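You operate a simulated robot arm through the tools that you are given. There is no shell and no other tool. Be economical: measure what you need, move in short steps, check, and stop when the job is done.

You are at the controls of a simulated robot arm. One attempt, no reset.

JOB
Move the 20 T hub from the keyed stub to the free peg.
Fine: slacken the clamp bolt with the green tee key, key back, swing the yellow clamp clear. Set down upright: green tee key.

It is judged by the outcome, as a careful person would: the job done as asked, and still so three seconds after it is handed in. It fails if anything else is knocked over, pushed out of place, dropped, spilled or broken.

ROBOT AND FRAMES
A 7-joint arm with a two-finger parallel gripper, fixed in place. Base frame: the origin is at the foot of the arm, x ahead of it, y to its left, z up; the work surface is at about z = 850. Units: mm, degrees, N and s.
With the tool pointing down near the work surface it reaches from about 300 to 700 mm from the base axis. Its first joint turns from -66.0 to 66.0 degrees. Payload 1.57 kg.
The TCP is the grasp point between the finger pads, 30 mm short of the fingertips. In the tool frame z runs along the fingers and y along their closing line. Largest opening 110 mm; finger width 24, thickness 12; the body of the gripper, 48 by 112 mm, starts 78 mm behind the TCP.
Orientation is that of the tool frame in the base frame, as a unit quaternion [w, x, y, z]. With the fingers straight down and closing along the base's y, the tool's x points along the base's -x, its y along +y and its z along -z.

CONTROLS
- The arm moves only by the tool nudge_tool. Its argument "steps" is a list of rows, each a list of 2 entries, a list of its own where there are three numbers: the shift along the tool's x, y, z in units of 30 mm (1.0 is 30 mm), then the turn, a rotation vector about the tool's x, y, z in units of 8 degrees (1.0 is 8 degrees). In form: [[[x, y, z], [rx, ry, rz]], ...]. A call has 1 to 12 rows; each row shifts and turns the commanded pose from where the row before left it, along the tool's axes as they then stand. "claw" is the closure, from 0 (fully open) to 1 (shut), set as the call begins (left out, the last holds). A call with a number of a shift or a turn outside -1 to 1 is refused whole. Rows are played at 5 a second. More than 50 mm and 8.6 degrees between two rows, or a gripper value outside its range, and nothing of the call is played. A pose out of reach is approached as far as the arm can. The call stops where the force on the tool passes 40 N (or 10 N more than at its start, if that is more) or the arm is blocked; 0.2 s more then pass. Each finger travels about 108 mm/s and halts on what it meets, pressing with about 34 N; the grip force reading is that of the motor and also rises with nothing between the fingers. The clock runs only during rows and for 0.2 s after the last one: add rows that do not move to give the fingers time. It gives the time, the measured TCP pose, the force on the tool (base axes), the opening and the grip force at its end, in the units of the frame above (readings bear some noise), with the torque about the TCP (base axes, N m) and any sound that the robot's microphone picked up, and new pictures: "show" is both (left out), scene, wrist or none.
- Cameras (640 x 400 px; columns grow to the right, rows downward): "scene" is fixed at [166.9, -387.1, 1423.4]; the picture's right is [0.79, -0.61, 0.00], its down [-0.23, -0.30, -0.93] and it looks along [0.56, 0.74, -0.37] (base axes); focal length 331 px, centre (320, 200). "wrist" rides on the gripper at [70, 16, -141] in the tool frame; the picture's right is [-0.23, 0.97, 0.00], its down [-0.86, -0.20, -0.48] and it looks along [-0.47, -0.11, 0.88] (tool axes); focal length 222 px, centre (320, 200). There is no depth. A picture from a camera that has moved, and an enlarged one, comes with that camera's place and axes in the base frame and with its lens.
- close_up(camera, box): a new picture of the part [left, top, right, bottom] of that camera's present view, enlarged. It takes no simulated time.
- finish_job(): hands the job in; it is judged then, once.

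Work in short steps. Places have to be worked out from the pictures, the camera data and where the tool is seen: move nearer, look again, correct. Check each grasp and each placing, and mend what went wrong. You have 120 turns and 200 pictures in all, those below and enlarged ones among them. Open the gripper and draw the arm clear of the work before you hand the job in, unless the task says otherwise; then end with one line.

The tools are called after ">>>" by a JSON object that holds its "fn" and its "kwargs". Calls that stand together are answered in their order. nudge_tool: Moves the arm, as the interface text tells. Its arguments: {"type":"object","properties":{"steps":{"type":"array","items":{"type":"array"}},"claw":{"type":"number"},"show":{"type":"string","enum":["both","scene","wrist","none"]}},"required":["steps"]} The other tools are called the same way: close_up (camera, box) takes an enlarged picture of a part of a camera's view; finish_job () hands the job in.

At the start:

```text
time: 0.0
ee_pos: [376.6, 59.6, 1312.4]
orientation: [0.0, 0.0, 1.0, 0.0]
wrist_force: [0.4, -0.5, -0.2]
ft_torque: [0.01, 0.0, 0.01]
opening: 110.3
grasp_force: 0.1
```

scene: 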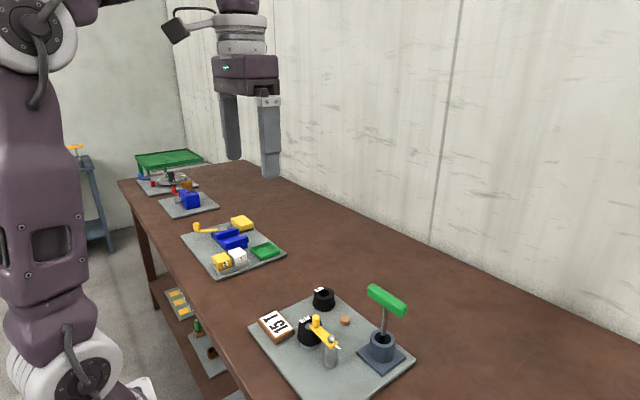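
wrist: 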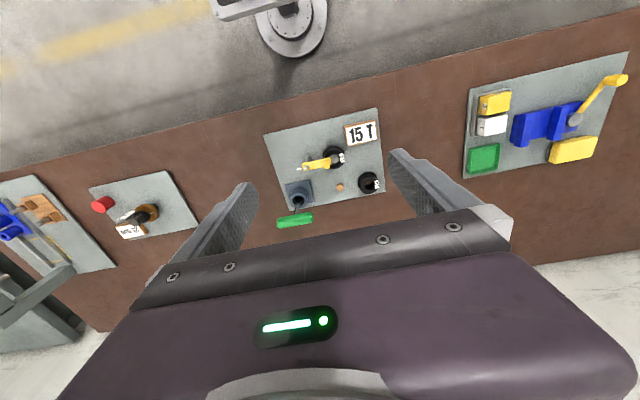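

I'll look closely at the work plate first.

>>> {"fn": "close_up", "kwargs": {"camera": "scene", "box": [240, 270, 420, 400]}}

>>> {"fn": "close_up", "kwargs": {"camera": "wrist", "box": [250, 100, 400, 240]}}

```text
3.08 times, centred on (330, 335) of scene
camera zoom: at [166.9, -387.1, 1423.4], right [0.79, -0.61, 0.0], down [-0.23, -0.3, -0.93], along [0.56, 0.74, -0.37], focal length 1020 px, centre (289, -215)
```

zoom: 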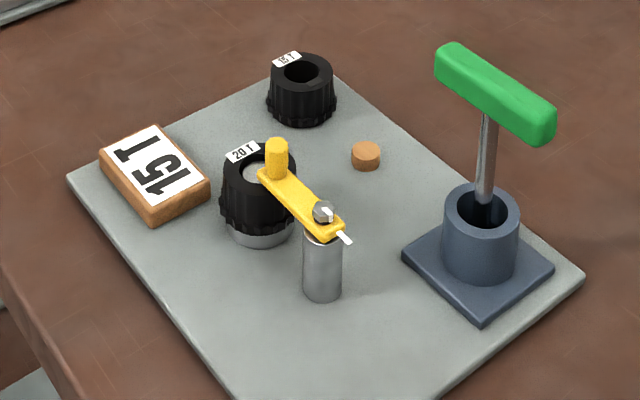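

```text
2.86 times, centred on (325, 170) of wrist
camera zoom: at [306.6, 76.1, 1454.3], right [0.23, 0.97, 0.0], down [0.86, -0.2, 0.48], along [0.47, -0.11, -0.88], focal length 635 px, centre (306, 286)
```

zoom: 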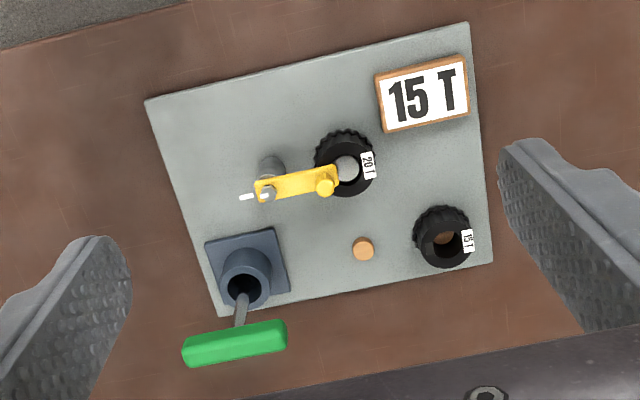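

The plate is centred near (550, 20) in the base frame, roughly axis-aligned. I'll descend for a closer look with the wrist camera.

>>> {"fn": "nudge_tool", "kwargs": {"steps": [[[-0.1, -0.1, 1], [0, 0, 0]], [[-0.1, -0.1, 1], [0, 0, 0]], [[-0.1, -0.1, 1], [0, 0, 0]], [[-0.1, -0.1, 1], [0, 0, 0]], [[-0.1, -0.1, 1], [0, 0, 0]], [[0, 0, 0.5], [0, 0, 0]]], "show": "wrist"}}

```text
time: 1.4
ee_pos: [390.9, 44.9, 1147.3]
orientation: [-0.001, 0.0, 1.0, 0.0]
wrist_force: [-0.9, 0.1, 0.8]
ft_torque: [0.02, 0.02, 0.02]
opening: 109.7
grasp_force: 0.1
camera wrist: at [321.1, 61.4, 1288.6], right [0.23, 0.97, 0.0], down [0.86, -0.2, 0.48], along [0.47, -0.11, -0.88], focal length 222 px, centre (320, 200)
```

wrist: 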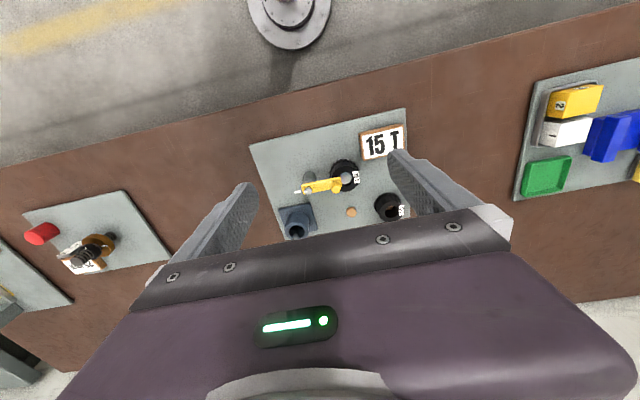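

>>> {"fn": "close_up", "kwargs": {"camera": "wrist", "box": [240, 100, 420, 250]}}

>>> {"fn": "close_up", "kwargs": {"camera": "scene", "box": [290, 300, 370, 370]}}

```text
2.67 times, centred on (330, 175) of wrist
camera zoom: at [321.1, 61.4, 1288.6], right [0.23, 0.97, 0.0], down [0.86, -0.2, 0.48], along [0.47, -0.11, -0.88], focal length 592 px, centre (293, 267)
```

zoom: 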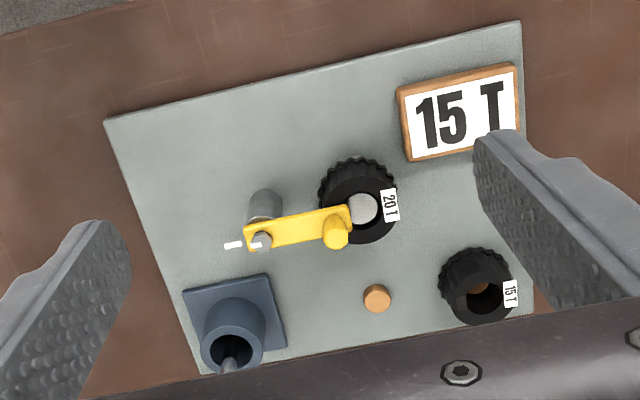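

```text
5.71 times, centred on (330, 335) of scene
camera zoom: at [166.9, -387.1, 1423.4], right [0.79, -0.61, 0.0], down [-0.23, -0.3, -0.93], along [0.56, 0.74, -0.37], focal length 1893 px, centre (263, -571)
```

zoom: 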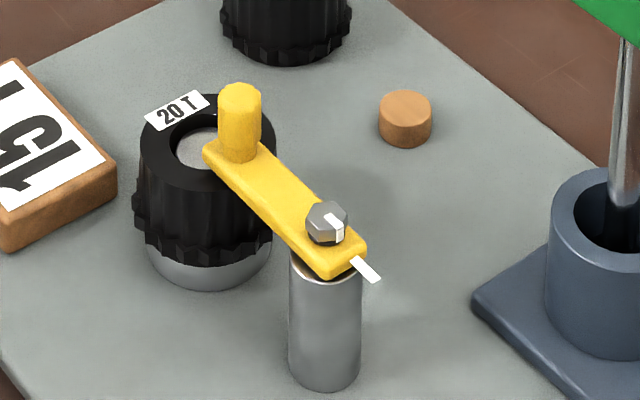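

Triangulated: the key handle is centred near (583,-49,1008), the bolt head top near (488,1,927), and the peg near (585,70,877). I'll move above the key and start turning the tool so the fingers close along x.

>>> {"fn": "nudge_tool", "kwargs": {"steps": [[[-0.92, -0.45, 0], [0, 0, 0]], [[-0.92, -0.45, 0], [0, 0, 0]], [[-0.92, -0.45, 0], [0, 0, 0]], [[-0.92, -0.45, 0], [0, 0, 0]], [[-0.92, -0.45, 0], [0, 0, 0]], [[-0.92, -0.45, 0], [0, 0, 0]], [[-0.9, -0.43, 0], [0, 0, 0]], [[0, 0, 0], [0, 0, 1]], [[0, 0, 0], [0, 0, 1]], [[0, 0, 0], [0, 0, 1]], [[0, 0, 0], [0, 0, 1]], [[0, 0, 0], [0, 0, 1]]], "show": "none"}}

>>> {"fn": "nudge_tool", "kwargs": {"steps": [[[0, 0, 0], [0, 0, 1]], [[0, 0, 0], [0, 0, 1]], [[0, 0, 0], [0, 0, 1]], [[0, 0, 0], [0, 0, 1]], [[0, 0, 0], [0, 0, 1]], [[0, 0, 0], [0, 0, 1]], [[0, 0, 0], [0, 0, 0.25]], [[0, 0, 0], [0, 0, 0]]]}}

```text
time: 4.0
ee_pos: [585.1, -47.7, 1147.3]
orientation: [0.0, 0.343, 0.939, 0.0]
wrist_force: [0.7, -0.5, -0.3]
ft_torque: [0.0, -0.04, -0.02]
opening: 110.2
grasp_force: 0.0
```

```text
time: 5.8
ee_pos: [584.8, -49.2, 1147.5]
orientation: [0.001, 0.707, 0.707, 0.0]
wrist_force: [0.1, -0.6, 0.9]
ft_torque: [0.0, -0.05, 0.0]
opening: 110.2
grasp_force: 0.0
camera wrist: at [600.3, 21.0, 1289.5], right [0.97, -0.23, 0.0], down [-0.2, -0.85, 0.48], along [-0.11, -0.47, -0.88], focal length 222 px, centre (320, 200)
```

scene: 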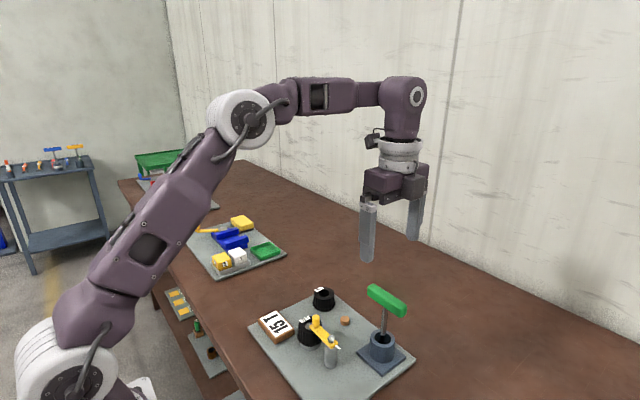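
wrist: 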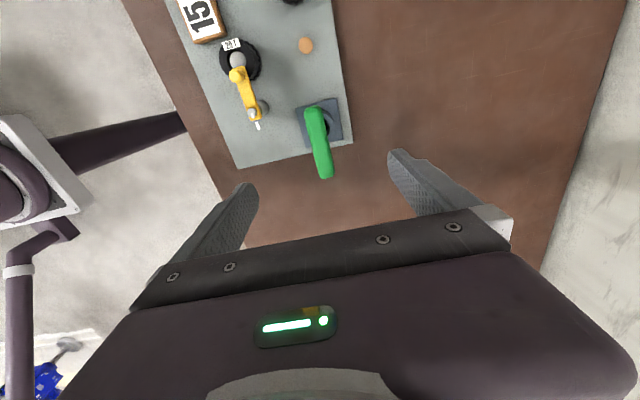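

The tool is above the key. I'll zoom in on the handle to get its exact yaw and centre.

>>> {"fn": "close_up", "kwargs": {"camera": "wrist", "box": [220, 30, 380, 190]}}

```text
2.50 times, centred on (300, 110) of wrist
camera zoom: at [600.3, 21.0, 1289.5], right [0.97, -0.23, 0.0], down [-0.2, -0.85, 0.48], along [-0.11, -0.47, -0.88], focal length 555 px, centre (370, 425)
```

zoom: 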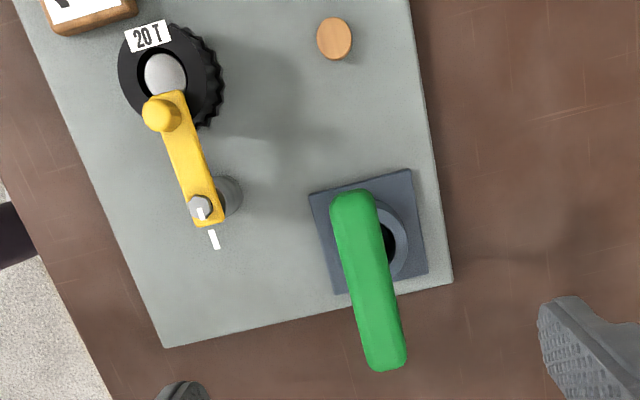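

The handle is centred near (584,-49), yawed about 3° clockwise, and about 20 mm wide. I'll descend to it, then close.

>>> {"fn": "nudge_tool", "kwargs": {"steps": [[[0, 0, 0.9], [0, 0, 0.35]], [[0, 0, 0.9], [0, 0, 0]], [[0, 0, 0.9], [0, 0, 0]], [[0, 0, 0.9], [0, 0, 0]], [[0, 0, 0.9], [0, 0, 0]], [[0, 0, 0], [0, 0, 0]]]}}

```text
time: 7.2
ee_pos: [585.4, -50.4, 1011.5]
orientation: [0.0, 0.724, 0.69, 0.0]
wrist_force: [-0.3, 0.8, -0.5]
ft_torque: [-0.01, 0.03, 0.02]
opening: 109.8
grasp_force: 0.0
camera wrist: at [603.4, 18.8, 1153.9], right [0.96, -0.27, 0.0], down [-0.24, -0.84, 0.48], along [-0.13, -0.46, -0.88], focal length 222 px, centre (320, 200)
```

scene: 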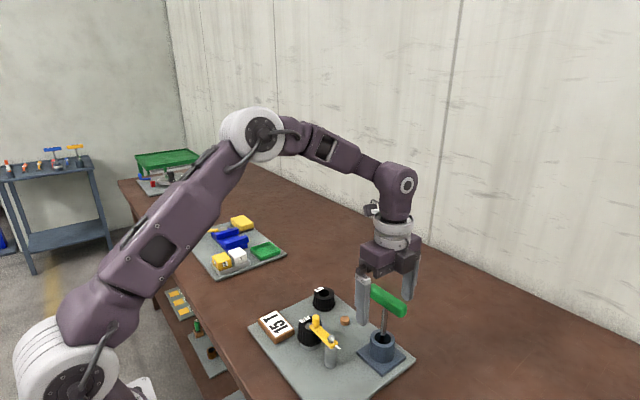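
wrist: 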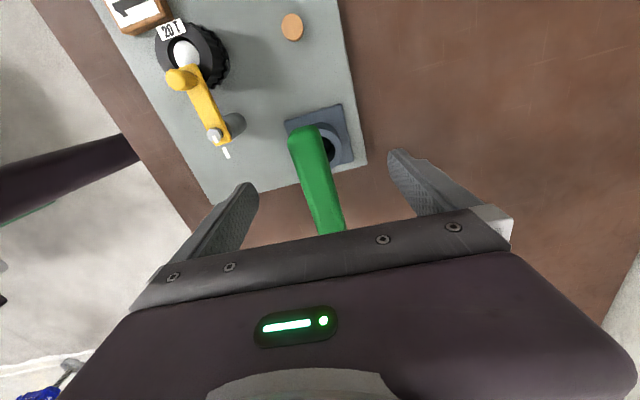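

The handle is centred between the fingers, so I'll close on it.

>>> {"fn": "nudge_tool", "kwargs": {"steps": [[[0, 0, 0], [0, 0, 0]], [[0, 0, 0], [0, 0, 0]], [[0, 0, 0], [0, 0, 0]], [[0, 0, 0], [0, 0, 0]]], "claw": 1, "show": "wrist"}}

>>> {"fn": "close_up", "kwargs": {"camera": "scene", "box": [300, 240, 460, 370]}}

```text
time: 8.2
ee_pos: [585.2, -50.6, 1012.8]
orientation: [0.0, 0.724, 0.69, 0.0]
wrist_force: [-0.6, -1.7, 0.4]
ft_torque: [-0.05, -0.02, -0.01]
opening: 21.8
grasp_force: 33.6
camera wrist: at [603.4, 18.7, 1154.2], right [0.96, -0.27, 0.0], down [-0.24, -0.84, 0.48], along [-0.13, -0.46, -0.88], focal length 222 px, centre (320, 200)
```

wrist: 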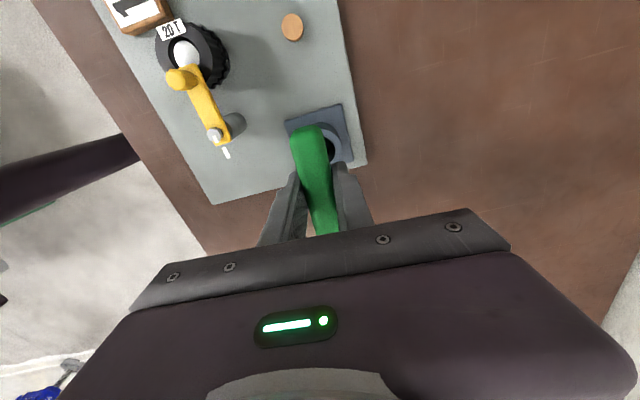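

```text
3.08 times, centred on (380, 305) of scene
camera zoom: at [166.9, -387.1, 1423.4], right [0.79, -0.61, 0.0], down [-0.23, -0.3, -0.93], along [0.56, 0.74, -0.37], focal length 1020 px, centre (135, -123)
```

zoom: 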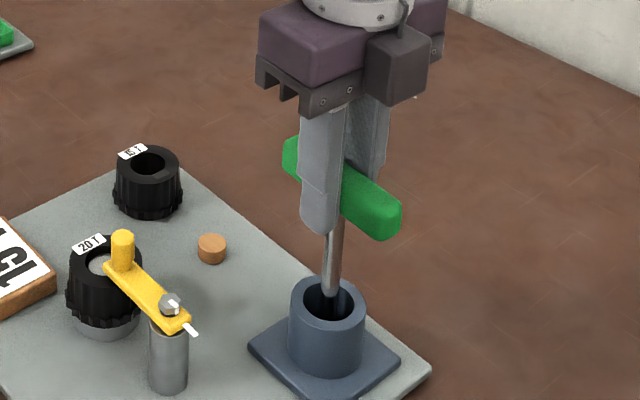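

Gripped at 21.8 mm. I'll lift the key straight up out of its holder.

>>> {"fn": "nudge_tool", "kwargs": {"steps": [[[0, 0, -0.5], [0, 0, 0]], [[0, 0, -0.6], [0, 0, 0]], [[0, 0, -0.6], [0, 0, 0]], [[0, 0, -0.6], [0, 0, 0]], [[0, 0, -0.6], [0, 0, 0]], [[0, 0, -0.6], [0, 0, 0]], [[0, 0, 0], [0, 0, 0]]], "show": "wrist"}}

>>> {"fn": "close_up", "kwargs": {"camera": "scene", "box": [290, 220, 450, 380]}}

```text
time: 9.8
ee_pos: [585.5, -49.2, 1117.7]
orientation: [0.0, 0.724, 0.689, 0.0]
wrist_force: [-0.3, -0.4, -2.7]
ft_torque: [0.01, -0.02, -0.02]
opening: 21.7
grasp_force: 34.4
camera wrist: at [603.6, 19.7, 1259.7], right [0.96, -0.27, 0.0], down [-0.24, -0.84, 0.48], along [-0.13, -0.46, -0.88], focal length 222 px, centre (320, 200)
```

wrist: 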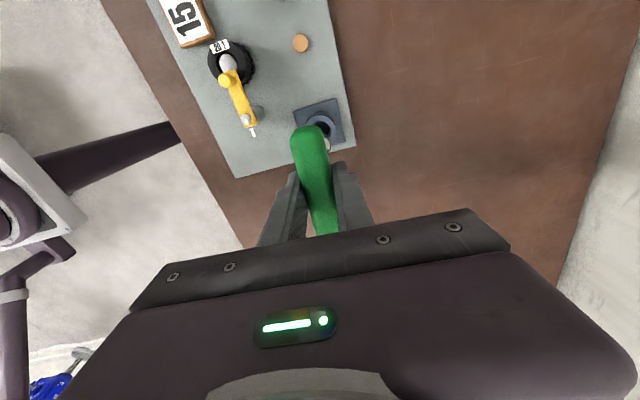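

```text
2.50 times, centred on (370, 300) of scene
camera zoom: at [166.9, -387.1, 1423.4], right [0.79, -0.61, 0.0], down [-0.23, -0.3, -0.93], along [0.56, 0.74, -0.37], focal length 828 px, centre (195, -50)
```

zoom: 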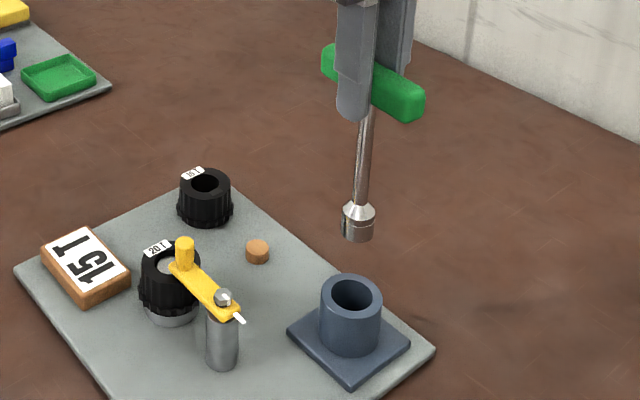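

The socket end is about 150 mm below the TCP and clear of the holder. I'll zoom on the bolt for position and hex orientation, and check the socket end.

>>> {"fn": "close_up", "kwargs": {"camera": "wrist", "box": [220, 90, 280, 140]}}

>>> {"fn": "close_up", "kwargs": {"camera": "scene", "box": [315, 325, 345, 350]}}

>>> {"fn": "close_up", "kwargs": {"camera": "scene", "box": [360, 290, 410, 325]}}

```text
8.00 times, centred on (250, 115) of wrist
camera zoom: at [603.6, 19.7, 1259.7], right [0.96, -0.27, 0.0], down [-0.24, -0.84, 0.48], along [-0.13, -0.46, -0.88], focal length 1777 px, centre (880, 880)
```

zoom: 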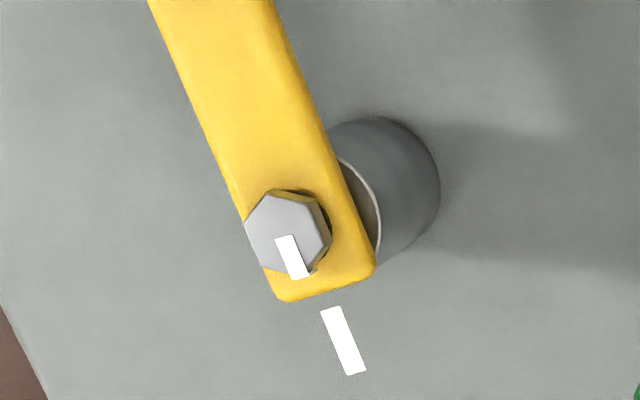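

```text
16.00 times, centred on (330, 338) of scene
camera zoom: at [166.9, -387.1, 1423.4], right [0.79, -0.61, 0.0], down [-0.23, -0.3, -0.93], along [0.56, 0.74, -0.37], focal length 5302 px, centre (160, -2000)
```

zoom: 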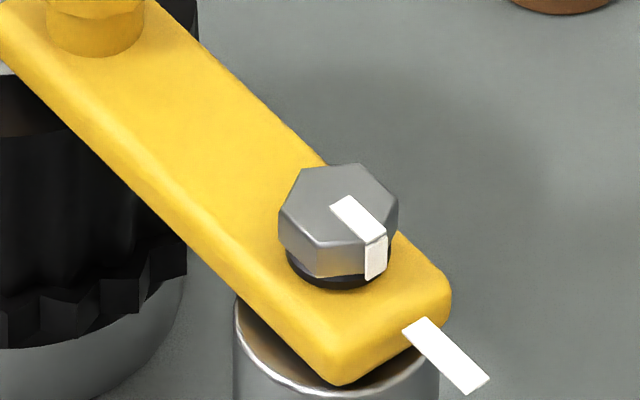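

```text
11.43 times, centred on (385, 308) of scene
camera zoom: at [166.9, -387.1, 1423.4], right [0.79, -0.61, 0.0], down [-0.23, -0.3, -0.93], along [0.56, 0.74, -0.37], focal length 3787 px, centre (-423, -1029)
```

zoom: 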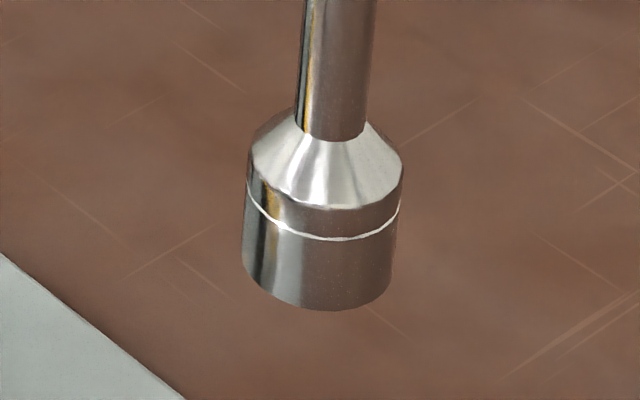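

The bolt is near (489.5, 0.3) with its head top at about z 930. A hex vertex points along the mark, roughly the same direction as the handle. I'll move the socket over the bolt, about 25 mm above it.

>>> {"fn": "nudge_tool", "kwargs": {"steps": [[[0.373, -0.819, 0], [0, 0, 0]], [[0.373, -0.819, 0], [0, 0, 0]], [[0.373, -0.819, 0], [0, 0, 0]], [[0.373, -0.819, 0], [0, 0, 0]], [[0, 0, 0.4], [0, 0, 0]], [[0, 0, 0], [0, 0, 0]]], "show": "wrist"}}

>>> {"fn": "close_up", "kwargs": {"camera": "scene", "box": [300, 290, 360, 350]}}

```text
time: 11.2
ee_pos: [489.5, 2.0, 1105.5]
orientation: [0.001, 0.724, 0.689, 0.0]
wrist_force: [-0.2, -0.5, -1.8]
ft_torque: [-0.01, -0.01, -0.01]
opening: 21.7
grasp_force: 34.0
camera wrist: at [508.1, 69.9, 1246.8], right [0.96, -0.27, 0.0], down [-0.24, -0.84, 0.48], along [-0.13, -0.46, -0.88], focal length 222 px, centre (320, 200)
```

wrist: 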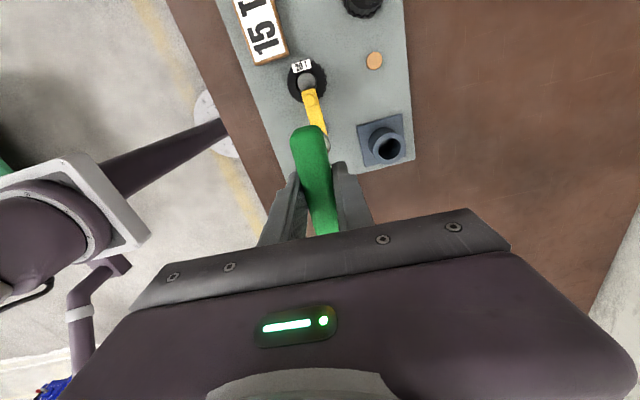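

```text
6.67 times, centred on (330, 320) of scene
camera zoom: at [166.9, -387.1, 1423.4], right [0.79, -0.61, 0.0], down [-0.23, -0.3, -0.93], along [0.56, 0.74, -0.37], focal length 2209 px, centre (253, -600)
```

zoom: 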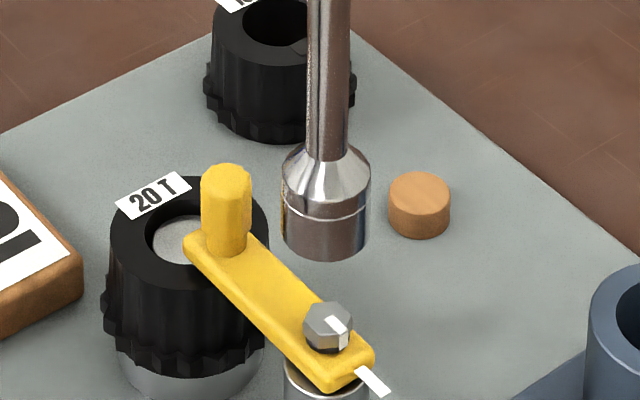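

The socket is aligned within about 1 mm. I'll correct that and lower gently until it makes contact.

>>> {"fn": "nudge_tool", "kwargs": {"steps": [[[-0.02, 0.028, 0.3], [0, 0, 0]], [[0, 0, 0.3], [0, 0, 0]], [[0, 0, 0.2], [0, 0, 0]], [[0, 0, 0.1], [0, 0, 0]], [[0, 0, 0.1], [0, 0, 0]], [[0, 0, 0.06], [0, 0, 0]]], "show": "none"}}

>>> {"fn": "close_up", "kwargs": {"camera": "scene", "box": [300, 290, 360, 350]}}

```text
time: 12.6
ee_pos: [488.9, -0.6, 1073.0]
orientation: [-0.001, 0.724, 0.69, 0.0]
wrist_force: [0.5, 0.6, -3.8]
ft_torque: [0.0, 0.02, 0.02]
opening: 21.4
grasp_force: 33.8
```

```text
6.67 times, centred on (330, 320) of scene
camera zoom: at [166.9, -387.1, 1423.4], right [0.79, -0.61, 0.0], down [-0.23, -0.3, -0.93], along [0.56, 0.74, -0.37], focal length 2209 px, centre (253, -600)
```

zoom: 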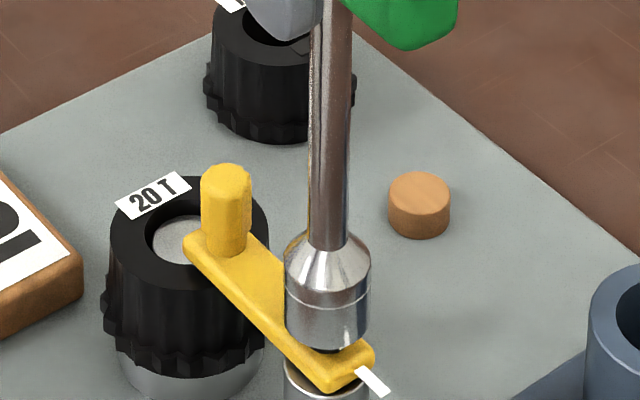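

The socket appears to be going over the head with little force. I'll continue down in small steps.

>>> {"fn": "nudge_tool", "kwargs": {"steps": [[[0, 0, 0.07], [0, 0, 0]], [[0, 0, 0.07], [0, 0, 0]], [[0, 0, 0.07], [0, 0, 0]], [[0, 0, 0.07], [0, 0, 0]], [[0, 0, 0], [0, 0, 0]]], "show": "none"}}

>>> {"fn": "close_up", "kwargs": {"camera": "scene", "box": [300, 290, 360, 350]}}

```text
time: 13.8
ee_pos: [489.0, -0.6, 1064.5]
orientation: [0.0, 0.724, 0.69, 0.0]
wrist_force: [0.3, 0.0, -2.3]
ft_torque: [-0.03, 0.01, -0.01]
opening: 21.7
grasp_force: 34.0
```

```text
6.67 times, centred on (330, 320) of scene
camera zoom: at [166.9, -387.1, 1423.4], right [0.79, -0.61, 0.0], down [-0.23, -0.3, -0.93], along [0.56, 0.74, -0.37], focal length 2209 px, centre (253, -600)
```

zoom: 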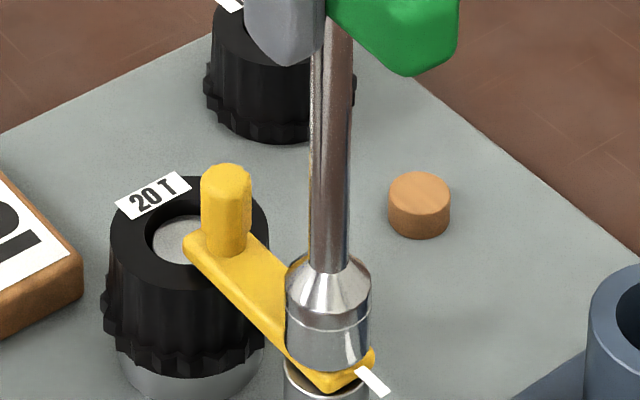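

The head is inside the socket. I'll ease down until it touches.

>>> {"fn": "nudge_tool", "kwargs": {"steps": [[[0, 0, 0.05], [0, 0, 0]], [[0, 0, 0.05], [0, 0, 0]], [[0, 0, 0], [0, 0, 0]]], "show": "none"}}

```text
time: 14.6
ee_pos: [490.2, -0.5, 1064.0]
orientation: [0.002, 0.723, 0.691, 0.002]
wrist_force: [-2.7, 1.1, 6.4]
ft_torque: [0.12, 0.33, 0.02]
opening: 21.9
grasp_force: 34.1
stopped in row 3: the force on the tool passed its limit at 42 N (the readings are from after the stop); the commanded pose is now the measured one
```

It has bottomed out on the head. Now I'll turn counter-clockwise (negative tool z) and watch the torque.

>>> {"fn": "nudge_tool", "kwargs": {"steps": [[[0, 0, -0.02], [0, 0, 0]], [[0, 0, 0], [0, 0, -0.5]], [[0, 0, 0], [0, 0, -0.5]], [[0, 0, 0], [0, 0, -0.5]], [[0, 0, 0], [0, 0, -0.5]], [[0, 0, 0], [0, 0, 0]]], "show": "wrist"}}

>>> {"fn": "close_up", "kwargs": {"camera": "scene", "box": [290, 270, 390, 360]}}

```text
time: 16.0
ee_pos: [489.3, -0.4, 1065.7]
orientation: [0.001, 0.621, 0.784, 0.002]
wrist_force: [0.3, -0.3, -2.4]
ft_torque: [0.0, -0.04, -0.26]
opening: 21.5
grasp_force: 33.8
camera wrist: at [488.5, 71.3, 1206.3], right [1.0, 0.0, 0.0], down [0.0, -0.88, 0.48], along [0.01, -0.48, -0.88], focal length 222 px, centre (320, 200)
```

wrist: 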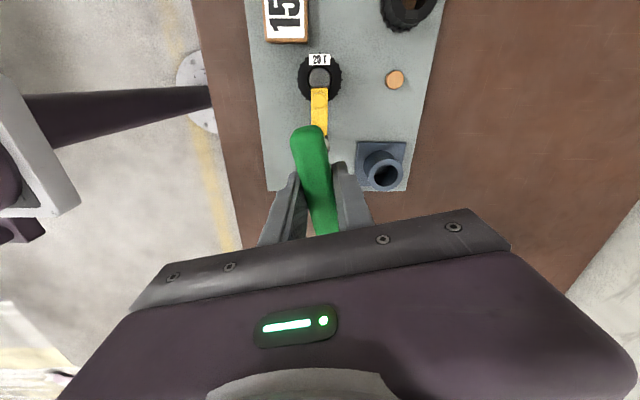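

```text
4.44 times, centred on (340, 315) of scene
camera zoom: at [166.9, -387.1, 1423.4], right [0.79, -0.61, 0.0], down [-0.23, -0.3, -0.93], along [0.56, 0.74, -0.37], focal length 1473 px, centre (231, -311)
```

zoom: 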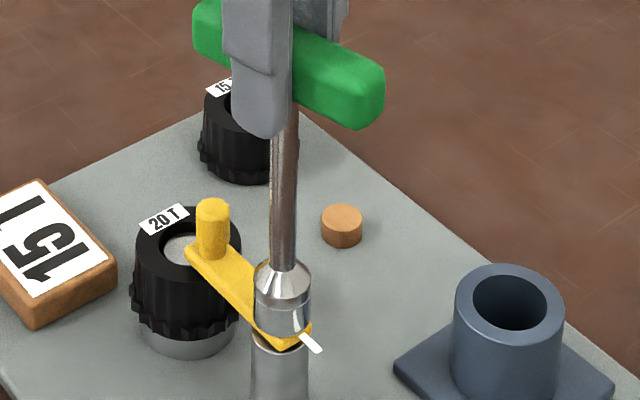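

The wrist torque of -0.26 N m shows the bolt is turning. I'll keep going.

>>> {"fn": "nudge_tool", "kwargs": {"steps": [[[0, 0, 0], [0, 0, -0.6]], [[0, 0, 0], [0, 0, -0.6]], [[0, 0, 0], [0, 0, -0.6]], [[0, 0, 0], [0, 0, -0.6]], [[0, 0, 0], [0, 0, -0.6]], [[0, 0, 0], [0, 0, -0.6]], [[0, 0, 0], [0, 0, -0.6]], [[0, 0, 0], [0, 0, -0.6]], [[0, 0, 0], [0, 0, 0]]], "show": "none"}}

>>> {"fn": "close_up", "kwargs": {"camera": "scene", "box": [290, 270, 390, 360]}}

```text
time: 18.0
ee_pos: [491.0, -0.4, 1064.5]
orientation: [0.002, 0.329, 0.944, 0.0]
wrist_force: [-0.3, 0.3, -3.0]
ft_torque: [0.01, -0.02, -0.06]
opening: 21.8
grasp_force: 34.0
```

```text
4.44 times, centred on (340, 315) of scene
camera zoom: at [166.9, -387.1, 1423.4], right [0.79, -0.61, 0.0], down [-0.23, -0.3, -0.93], along [0.56, 0.74, -0.37], focal length 1473 px, centre (231, -311)
```

zoom: 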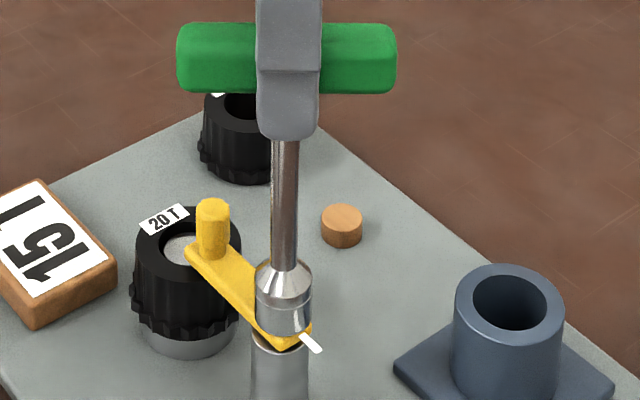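

Torque has dropped, so the bolt is slackening. I'll turn it some 35° more to be sure.

>>> {"fn": "nudge_tool", "kwargs": {"steps": [[[0, 0, 0], [0, 0, -0.6]], [[0, 0, 0], [0, 0, -0.6]], [[0, 0, 0], [0, 0, -0.6]], [[0, 0, 0], [0, 0, -0.6]], [[0, 0, 0], [0, 0, -0.6]], [[0, 0, 0], [0, 0, -0.6]], [[0, 0, 0], [0, 0, -0.6]]], "show": "none"}}

>>> {"fn": "close_up", "kwargs": {"camera": "scene", "box": [290, 270, 390, 360]}}

```text
time: 19.6
ee_pos: [490.3, -0.6, 1064.8]
orientation: [0.002, 0.041, 0.999, -0.001]
wrist_force: [-0.6, 0.4, -2.6]
ft_torque: [-0.01, -0.01, -0.02]
opening: 21.7
grasp_force: 33.9
```

```text
4.44 times, centred on (340, 315) of scene
camera zoom: at [166.9, -387.1, 1423.4], right [0.79, -0.61, 0.0], down [-0.23, -0.3, -0.93], along [0.56, 0.74, -0.37], focal length 1473 px, centre (231, -311)
```

zoom: 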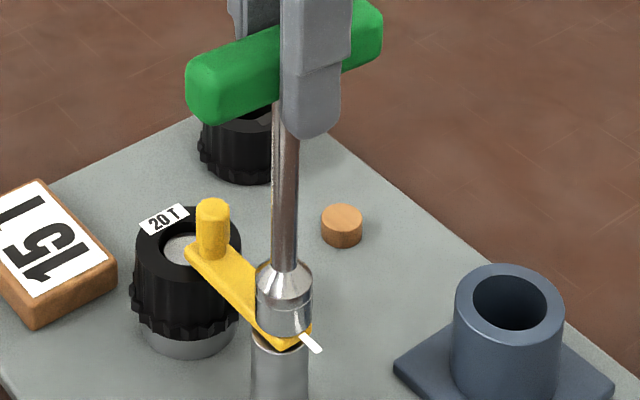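

It's turned about 88° and moves freely. I'll lift the key straight off and check the bolt mark.

>>> {"fn": "nudge_tool", "kwargs": {"steps": [[[0, 0, -0.2], [0, 0, 0]], [[0, 0, -0.4], [0, 0, 0]], [[0, 0, -0.6], [0, 0, 0]], [[0, 0, -0.8], [0, 0, 0]], [[0, 0, 0], [0, 0, 0]]], "show": "wrist"}}

>>> {"fn": "close_up", "kwargs": {"camera": "scene", "box": [300, 290, 360, 350]}}

```text
time: 20.8
ee_pos: [489.1, -0.4, 1124.3]
orientation: [0.002, 0.042, 0.999, 0.0]
wrist_force: [0.3, -1.2, -2.5]
ft_torque: [-0.02, 0.01, -0.02]
opening: 22.0
grasp_force: 34.2
camera wrist: at [420.2, 21.4, 1266.3], right [0.31, 0.95, 0.0], down [0.83, -0.27, 0.48], along [0.46, -0.15, -0.88], focal length 222 px, centre (320, 200)
```

wrist: 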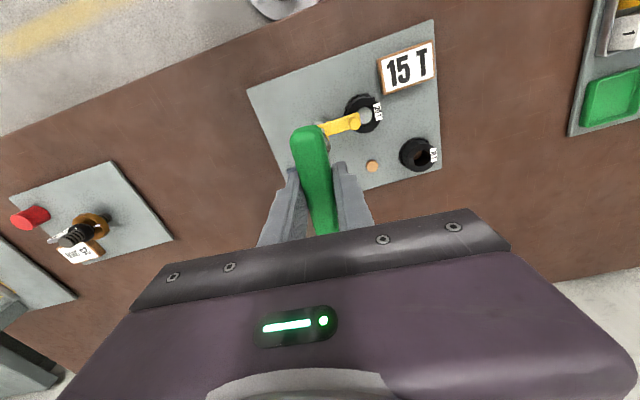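

```text
6.67 times, centred on (330, 320) of scene
camera zoom: at [166.9, -387.1, 1423.4], right [0.79, -0.61, 0.0], down [-0.23, -0.3, -0.93], along [0.56, 0.74, -0.37], focal length 2209 px, centre (253, -600)
```

zoom: 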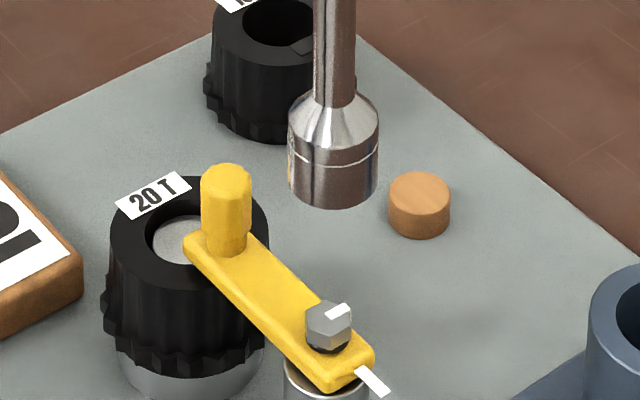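

The bolt mark has turned about 90° counter-clockwise, so the clamp is slack. I'll carry the key back above the holder.

>>> {"fn": "nudge_tool", "kwargs": {"steps": [[[-0.83, -0.341, 0], [0, 0, 0]], [[-0.83, -0.341, 0], [0, 0, 0]], [[-0.83, -0.341, 0], [0, 0, 0]], [[-0.83, -0.34, 0], [0, 0, 0]], [[0, 0, 0.6], [0, 0, 0]], [[0, 0, 0.6], [0, 0, 0]], [[0, 0, 0], [0, 0, 0]]], "show": "wrist"}}

>>> {"fn": "close_up", "kwargs": {"camera": "scene", "box": [340, 290, 420, 370]}}

```text
time: 22.4
ee_pos: [585.8, -50.9, 1087.8]
orientation: [0.001, 0.041, 0.999, 0.0]
wrist_force: [-0.4, 0.0, -2.3]
ft_torque: [-0.02, -0.01, 0.0]
opening: 21.9
grasp_force: 34.0
camera wrist: at [516.3, -27.5, 1229.8], right [0.31, 0.95, 0.0], down [0.83, -0.27, 0.48], along [0.46, -0.15, -0.88], focal length 222 px, centre (320, 200)
```

wrist: 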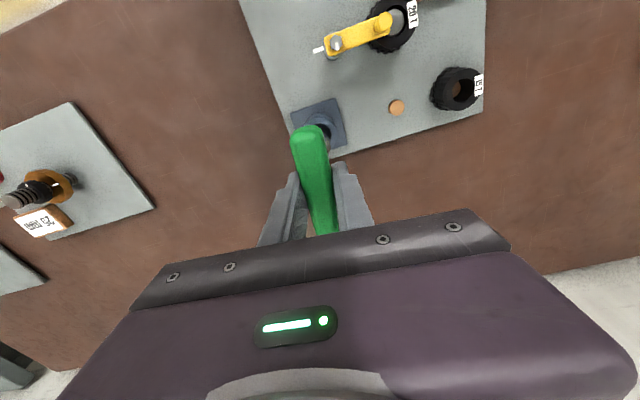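

```text
5.00 times, centred on (380, 330) of scene
camera zoom: at [166.9, -387.1, 1423.4], right [0.79, -0.61, 0.0], down [-0.23, -0.3, -0.93], along [0.56, 0.74, -0.37], focal length 1657 px, centre (20, -450)
```

zoom: 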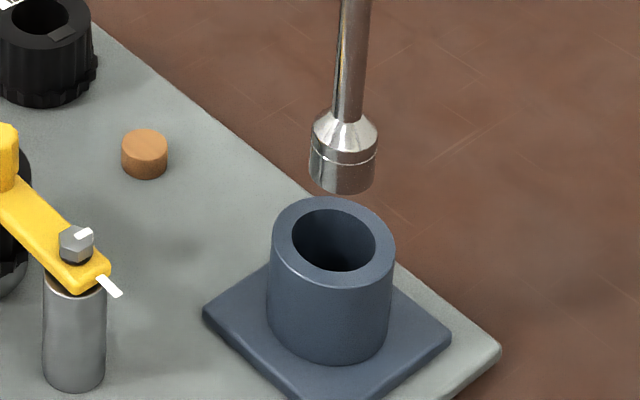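

The socket is aligned with the tube within a couple of mm. I'll make a small correction and lower it in.

>>> {"fn": "nudge_tool", "kwargs": {"steps": [[[0, 0.05, 0.4], [0, 0, 0]], [[0, 0, 0.4], [0, 0, 0]], [[0, 0, 0.4], [0, 0, 0]], [[0, 0, 0.4], [0, 0, 0]], [[0, 0, 0.4], [0, 0, 0]], [[0, 0, 0.3], [0, 0, 0]], [[0, 0, 0.1], [0, 0, 0]], [[0, 0, 0.05], [0, 0, 0]]], "show": "none"}}

>>> {"fn": "close_up", "kwargs": {"camera": "scene", "box": [320, 260, 440, 370]}}

```text
time: 24.2
ee_pos: [586.4, -47.6, 1015.6]
orientation: [0.001, 0.041, 0.999, 0.0]
wrist_force: [0.4, 0.0, -3.3]
ft_torque: [-0.03, 0.03, -0.03]
opening: 21.5
grasp_force: 34.1
```

```text
3.64 times, centred on (380, 315) of scene
camera zoom: at [166.9, -387.1, 1423.4], right [0.79, -0.61, 0.0], down [-0.23, -0.3, -0.93], along [0.56, 0.74, -0.37], focal length 1205 px, centre (102, -218)
```

zoom: 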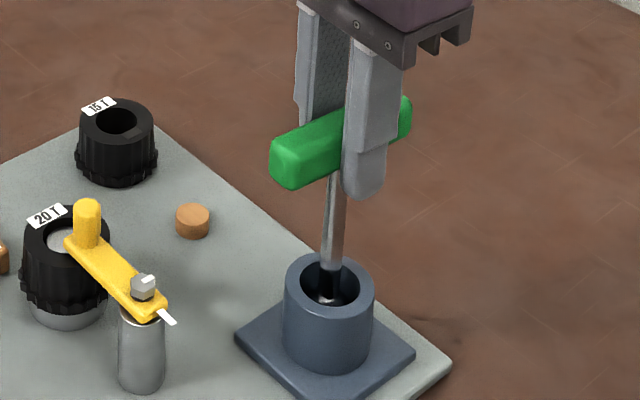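

Inside the tube. I'll lower the last few mm to contact.

>>> {"fn": "nudge_tool", "kwargs": {"steps": [[[0, 0, 0.05], [0, 0, 0]], [[0, 0, 0.04], [0, 0, 0]], [[0, 0, 0.03], [0, 0, 0]], [[0, 0, 0], [0, 0, 0]]], "show": "none"}}

```text
time: 25.2
ee_pos: [586.0, -49.2, 1012.0]
orientation: [0.001, 0.042, 0.999, 0.0]
wrist_force: [-1.9, 0.5, 7.3]
ft_torque: [0.02, 0.4, -0.01]
opening: 21.8
grasp_force: 33.8
```

The key is resting on the bottom. I'll release it.

>>> {"fn": "nudge_tool", "kwargs": {"steps": [[[0, 0, 0], [0, 0, 0]], [[0, 0, 0], [0, 0, 0]], [[0, 0, 0], [0, 0, 0]], [[0, 0, 0], [0, 0, 0]]], "claw": 0.4, "show": "wrist"}}

>>> {"fn": "close_up", "kwargs": {"camera": "scene", "box": [320, 260, 440, 370]}}

```text
time: 26.2
ee_pos: [586.1, -47.5, 1012.2]
orientation: [0.001, 0.042, 0.999, 0.0]
wrist_force: [0.4, -0.6, -0.8]
ft_torque: [0.0, -0.02, 0.03]
opening: 66.0
grasp_force: 0.0
camera wrist: at [516.8, -25.9, 1153.5], right [0.31, 0.95, 0.0], down [0.83, -0.27, 0.48], along [0.46, -0.15, -0.88], focal length 222 px, centre (320, 200)
```

wrist: 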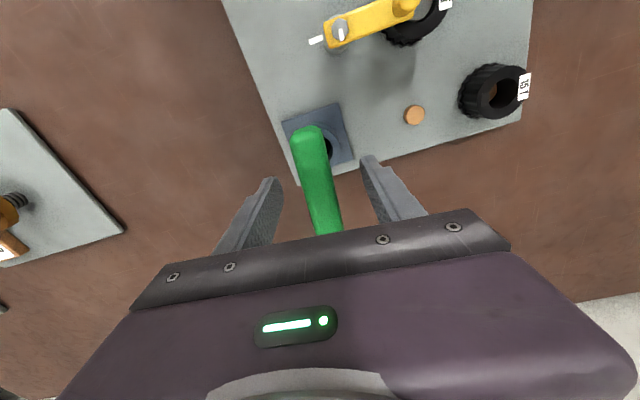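

```text
3.64 times, centred on (380, 315) of scene
camera zoom: at [166.9, -387.1, 1423.4], right [0.79, -0.61, 0.0], down [-0.23, -0.3, -0.93], along [0.56, 0.74, -0.37], focal length 1205 px, centre (102, -218)
```

zoom: 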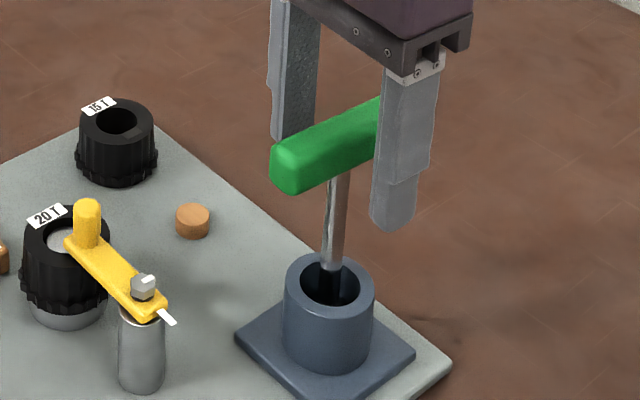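

The key stands upright in its holder. I'll rise clear and move over the yellow knob at about (489, 47).

>>> {"fn": "nudge_tool", "kwargs": {"steps": [[[0, 0, -0.8], [0, 0, 0]], [[0, 0, -0.8], [0, 0, 0]], [[0, 0, -0.8], [0, 0, 0]], [[0, 0, -0.8], [0, 0, 0]], [[0.87, 0.73, 0], [0, 0, 0]], [[0.87, 0.73, 0], [0, 0, 0]], [[0.87, 0.73, 0], [0, 0, 0]], [[0.88, 0.73, 0], [0, 0, 0]], [[0, 0, 0.8], [0, 0, 0]], [[0, 0, 0.8], [0, 0, 0]], [[0, 0, 0], [0, 0, 0]]], "claw": 0.6}}

```text
time: 28.6
ee_pos: [488.6, 48.9, 1060.0]
orientation: [0.001, 0.041, 0.999, 0.001]
wrist_force: [0.0, -0.1, 0.1]
ft_torque: [0.02, -0.01, 0.01]
opening: 43.9
grasp_force: 0.1
camera wrist: at [419.3, 71.0, 1201.2], right [0.31, 0.95, 0.0], down [0.83, -0.27, 0.48], along [0.46, -0.15, -0.88], focal length 222 px, centre (320, 200)
```

scene: 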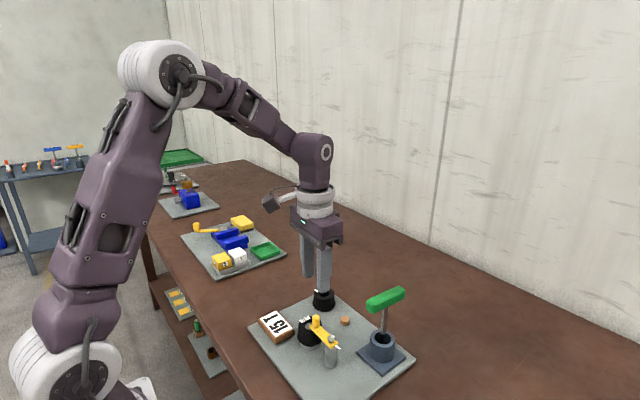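
wrist: 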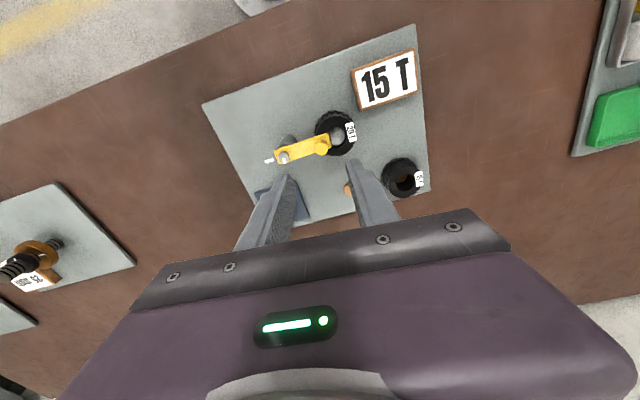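

I'll zoom in to fix the knob and hub positions from this closer view.

>>> {"fn": "close_up", "kwargs": {"camera": "wrist", "box": [250, 95, 370, 185]}}

>>> {"fn": "close_up", "kwargs": {"camera": "scene", "box": [290, 300, 350, 350]}}

```text
4.44 times, centred on (310, 140) of wrist
camera zoom: at [419.3, 71.0, 1201.2], right [0.31, 0.95, 0.0], down [0.83, -0.27, 0.48], along [0.46, -0.15, -0.88], focal length 987 px, centre (364, 467)
```

zoom: 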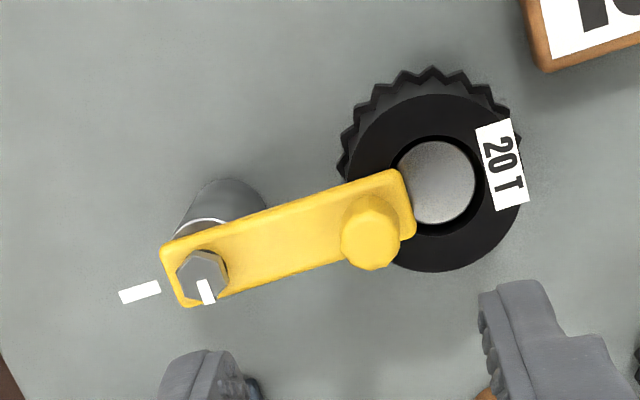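

```text
8.00 times, centred on (320, 325) of scene
camera zoom: at [166.9, -387.1, 1423.4], right [0.79, -0.61, 0.0], down [-0.23, -0.3, -0.93], along [0.56, 0.74, -0.37], focal length 2651 px, centre (320, -800)
```

zoom: 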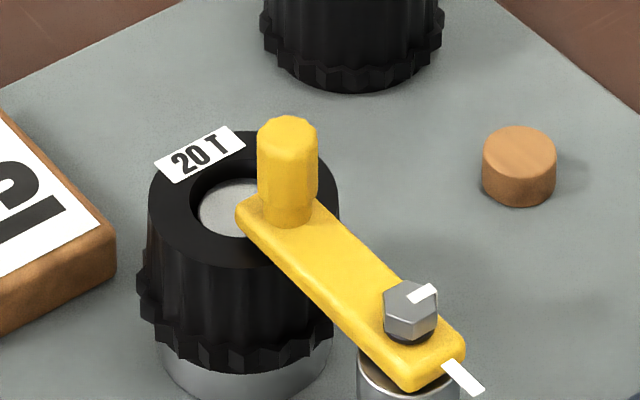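

The knob is at (490, 49.5), spanning z 920–945. The hub and stub centre is at (489.5, 70.5) with the hub top at about 910. I'll lower around the knob, keeping the fingertips just above the bar.

>>> {"fn": "nudge_tool", "kwargs": {"steps": [[[-0.04, 0.02, 0.8], [0, 0, 0]], [[0, 0, 0.8], [0, 0, 0]], [[0, 0, 0.8], [0, 0, 0]], [[0, 0, 0.7], [0, 0, 0]], [[0, 0, 0.3], [0, 0, 0]], [[0, 0, 0], [0, 0, 0]]], "show": "wrist"}}

>>> {"fn": "close_up", "kwargs": {"camera": "scene", "box": [280, 280, 370, 360]}}

```text
time: 30.0
ee_pos: [492.1, 47.2, 958.3]
orientation: [0.001, 0.041, 0.999, 0.0]
wrist_force: [0.0, 0.3, -0.5]
ft_torque: [-0.03, -0.01, -0.01]
opening: 44.2
grasp_force: 0.0
camera wrist: at [421.5, 71.0, 1099.1], right [0.31, 0.95, 0.0], down [0.83, -0.27, 0.48], along [0.46, -0.15, -0.88], focal length 222 px, centre (320, 200)
```

wrist: 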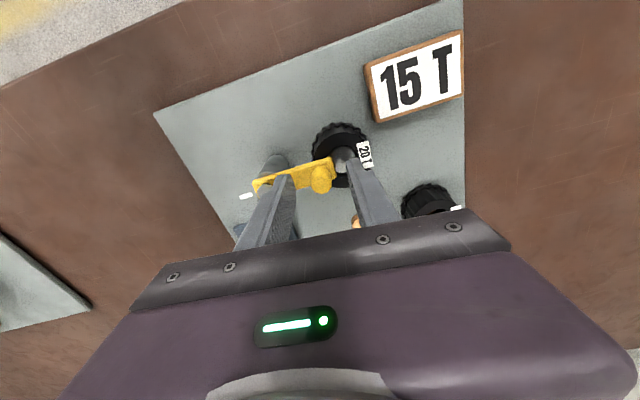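

```text
5.00 times, centred on (325, 320) of scene
camera zoom: at [166.9, -387.1, 1423.4], right [0.79, -0.61, 0.0], down [-0.23, -0.3, -0.93], along [0.56, 0.74, -0.37], focal length 1657 px, centre (295, -400)
```

zoom: 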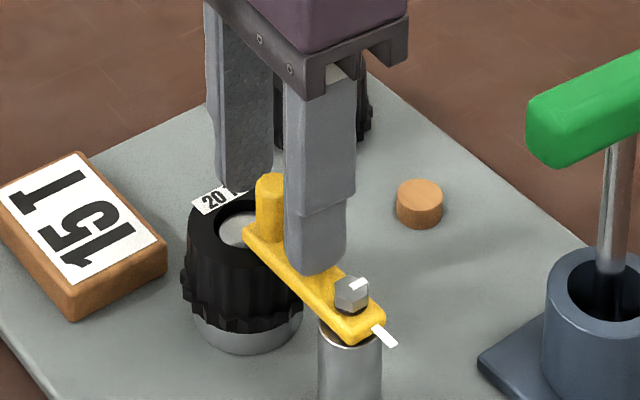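

The fingers straddle the knob, so I'll close on it.

>>> {"fn": "nudge_tool", "kwargs": {"steps": [[[0, 0, 0], [0, 0, 0]], [[0, 0, 0], [0, 0, 0]], [[0, 0, 0], [0, 0, 0]]], "claw": 1, "show": "none"}}

>>> {"fn": "close_up", "kwargs": {"camera": "scene", "box": [280, 280, 370, 360]}}

```text
time: 30.8
ee_pos: [491.1, 49.8, 957.7]
orientation: [0.001, 0.042, 0.999, 0.001]
wrist_force: [-0.4, 13.7, 0.4]
ft_torque: [-0.06, -0.11, -0.05]
opening: 15.6
grasp_force: 31.3
```

```text
5.00 times, centred on (325, 320) of scene
camera zoom: at [167.0, -386.7, 1423.5], right [0.79, -0.61, 0.0], down [-0.23, -0.3, -0.93], along [0.56, 0.74, -0.37], focal length 1657 px, centre (295, -400)
```

zoom: 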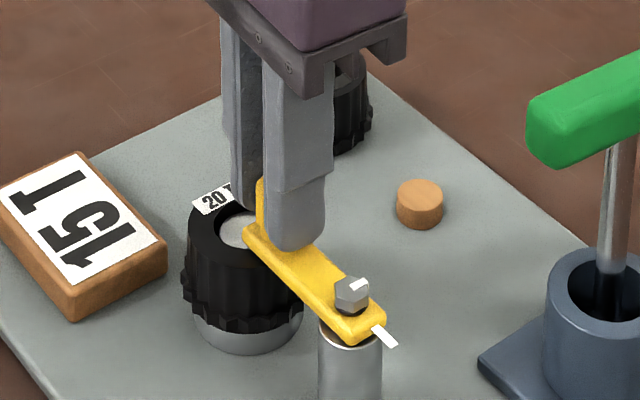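

The knob is gripped at 15.6 mm. I'll start swinging it counter-clockwise (toward -x) along the arc about the bolt and check the first 20°.

>>> {"fn": "nudge_tool", "kwargs": {"steps": [[[0, 0.04, 0], [0, 0, 0]], [[0.292, -0.03, 0], [0, 0, 0]], [[0.279, -0.1, 0], [0, 0, 0]], [[0, 0, 0], [0, 0, 0]]], "show": "none"}}

>>> {"fn": "close_up", "kwargs": {"camera": "scene", "box": [280, 280, 370, 360]}}

```text
time: 31.8
ee_pos: [474.1, 47.4, 956.5]
orientation: [0.003, 0.042, 0.999, 0.001]
wrist_force: [1.4, 12.9, 6.3]
ft_torque: [-0.04, -0.5, 0.24]
opening: 15.3
grasp_force: 31.6
```

```text
5.00 times, centred on (325, 320) of scene
camera zoom: at [166.8, -386.8, 1423.5], right [0.79, -0.61, 0.0], down [-0.23, -0.3, -0.93], along [0.56, 0.74, -0.37], focal length 1657 px, centre (295, -400)
```

zoom: 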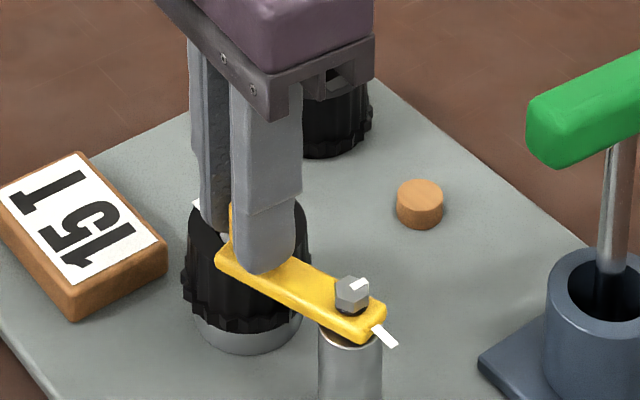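

The clamp swings freely. I'll continue along the arc with slight outward relief.

>>> {"fn": "nudge_tool", "kwargs": {"steps": [[[0.257, -0.11, 0], [0, 0, 0]], [[0.235, -0.17, 0], [0, 0, 0]], [[0.2, -0.215, 0], [0, 0, 0]], [[0.16, -0.25, 0], [0, 0, 0]], [[0.11, -0.278, 0], [0, 0, 0]], [[0.055, -0.291, 0], [0, 0, 0]], [[0, 0, 0], [0, 0, 0]]], "show": "none"}}

>>> {"fn": "close_up", "kwargs": {"camera": "scene", "box": [270, 280, 370, 370]}}

```text
time: 33.4
ee_pos: [439.6, 11.2, 957.1]
orientation: [0.001, 0.042, 0.999, 0.0]
wrist_force: [-5.1, 5.6, -12.1]
ft_torque: [0.52, 0.15, 0.2]
opening: 15.3
grasp_force: 31.1
```

```text
4.44 times, centred on (320, 325) of scene
camera zoom: at [167.0, -387.0, 1423.5], right [0.79, -0.61, 0.0], down [-0.23, -0.3, -0.93], along [0.56, 0.74, -0.37], focal length 1473 px, centre (320, -356)
```

zoom: 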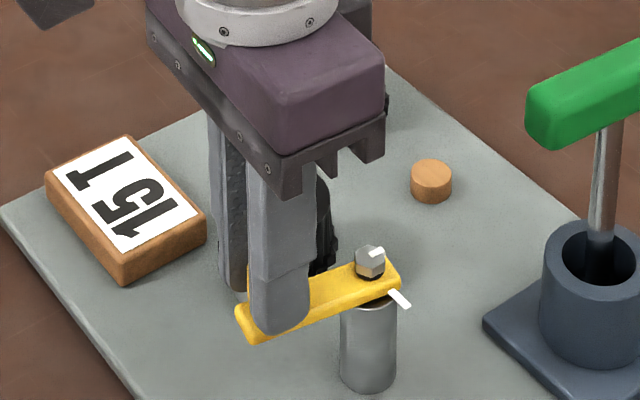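

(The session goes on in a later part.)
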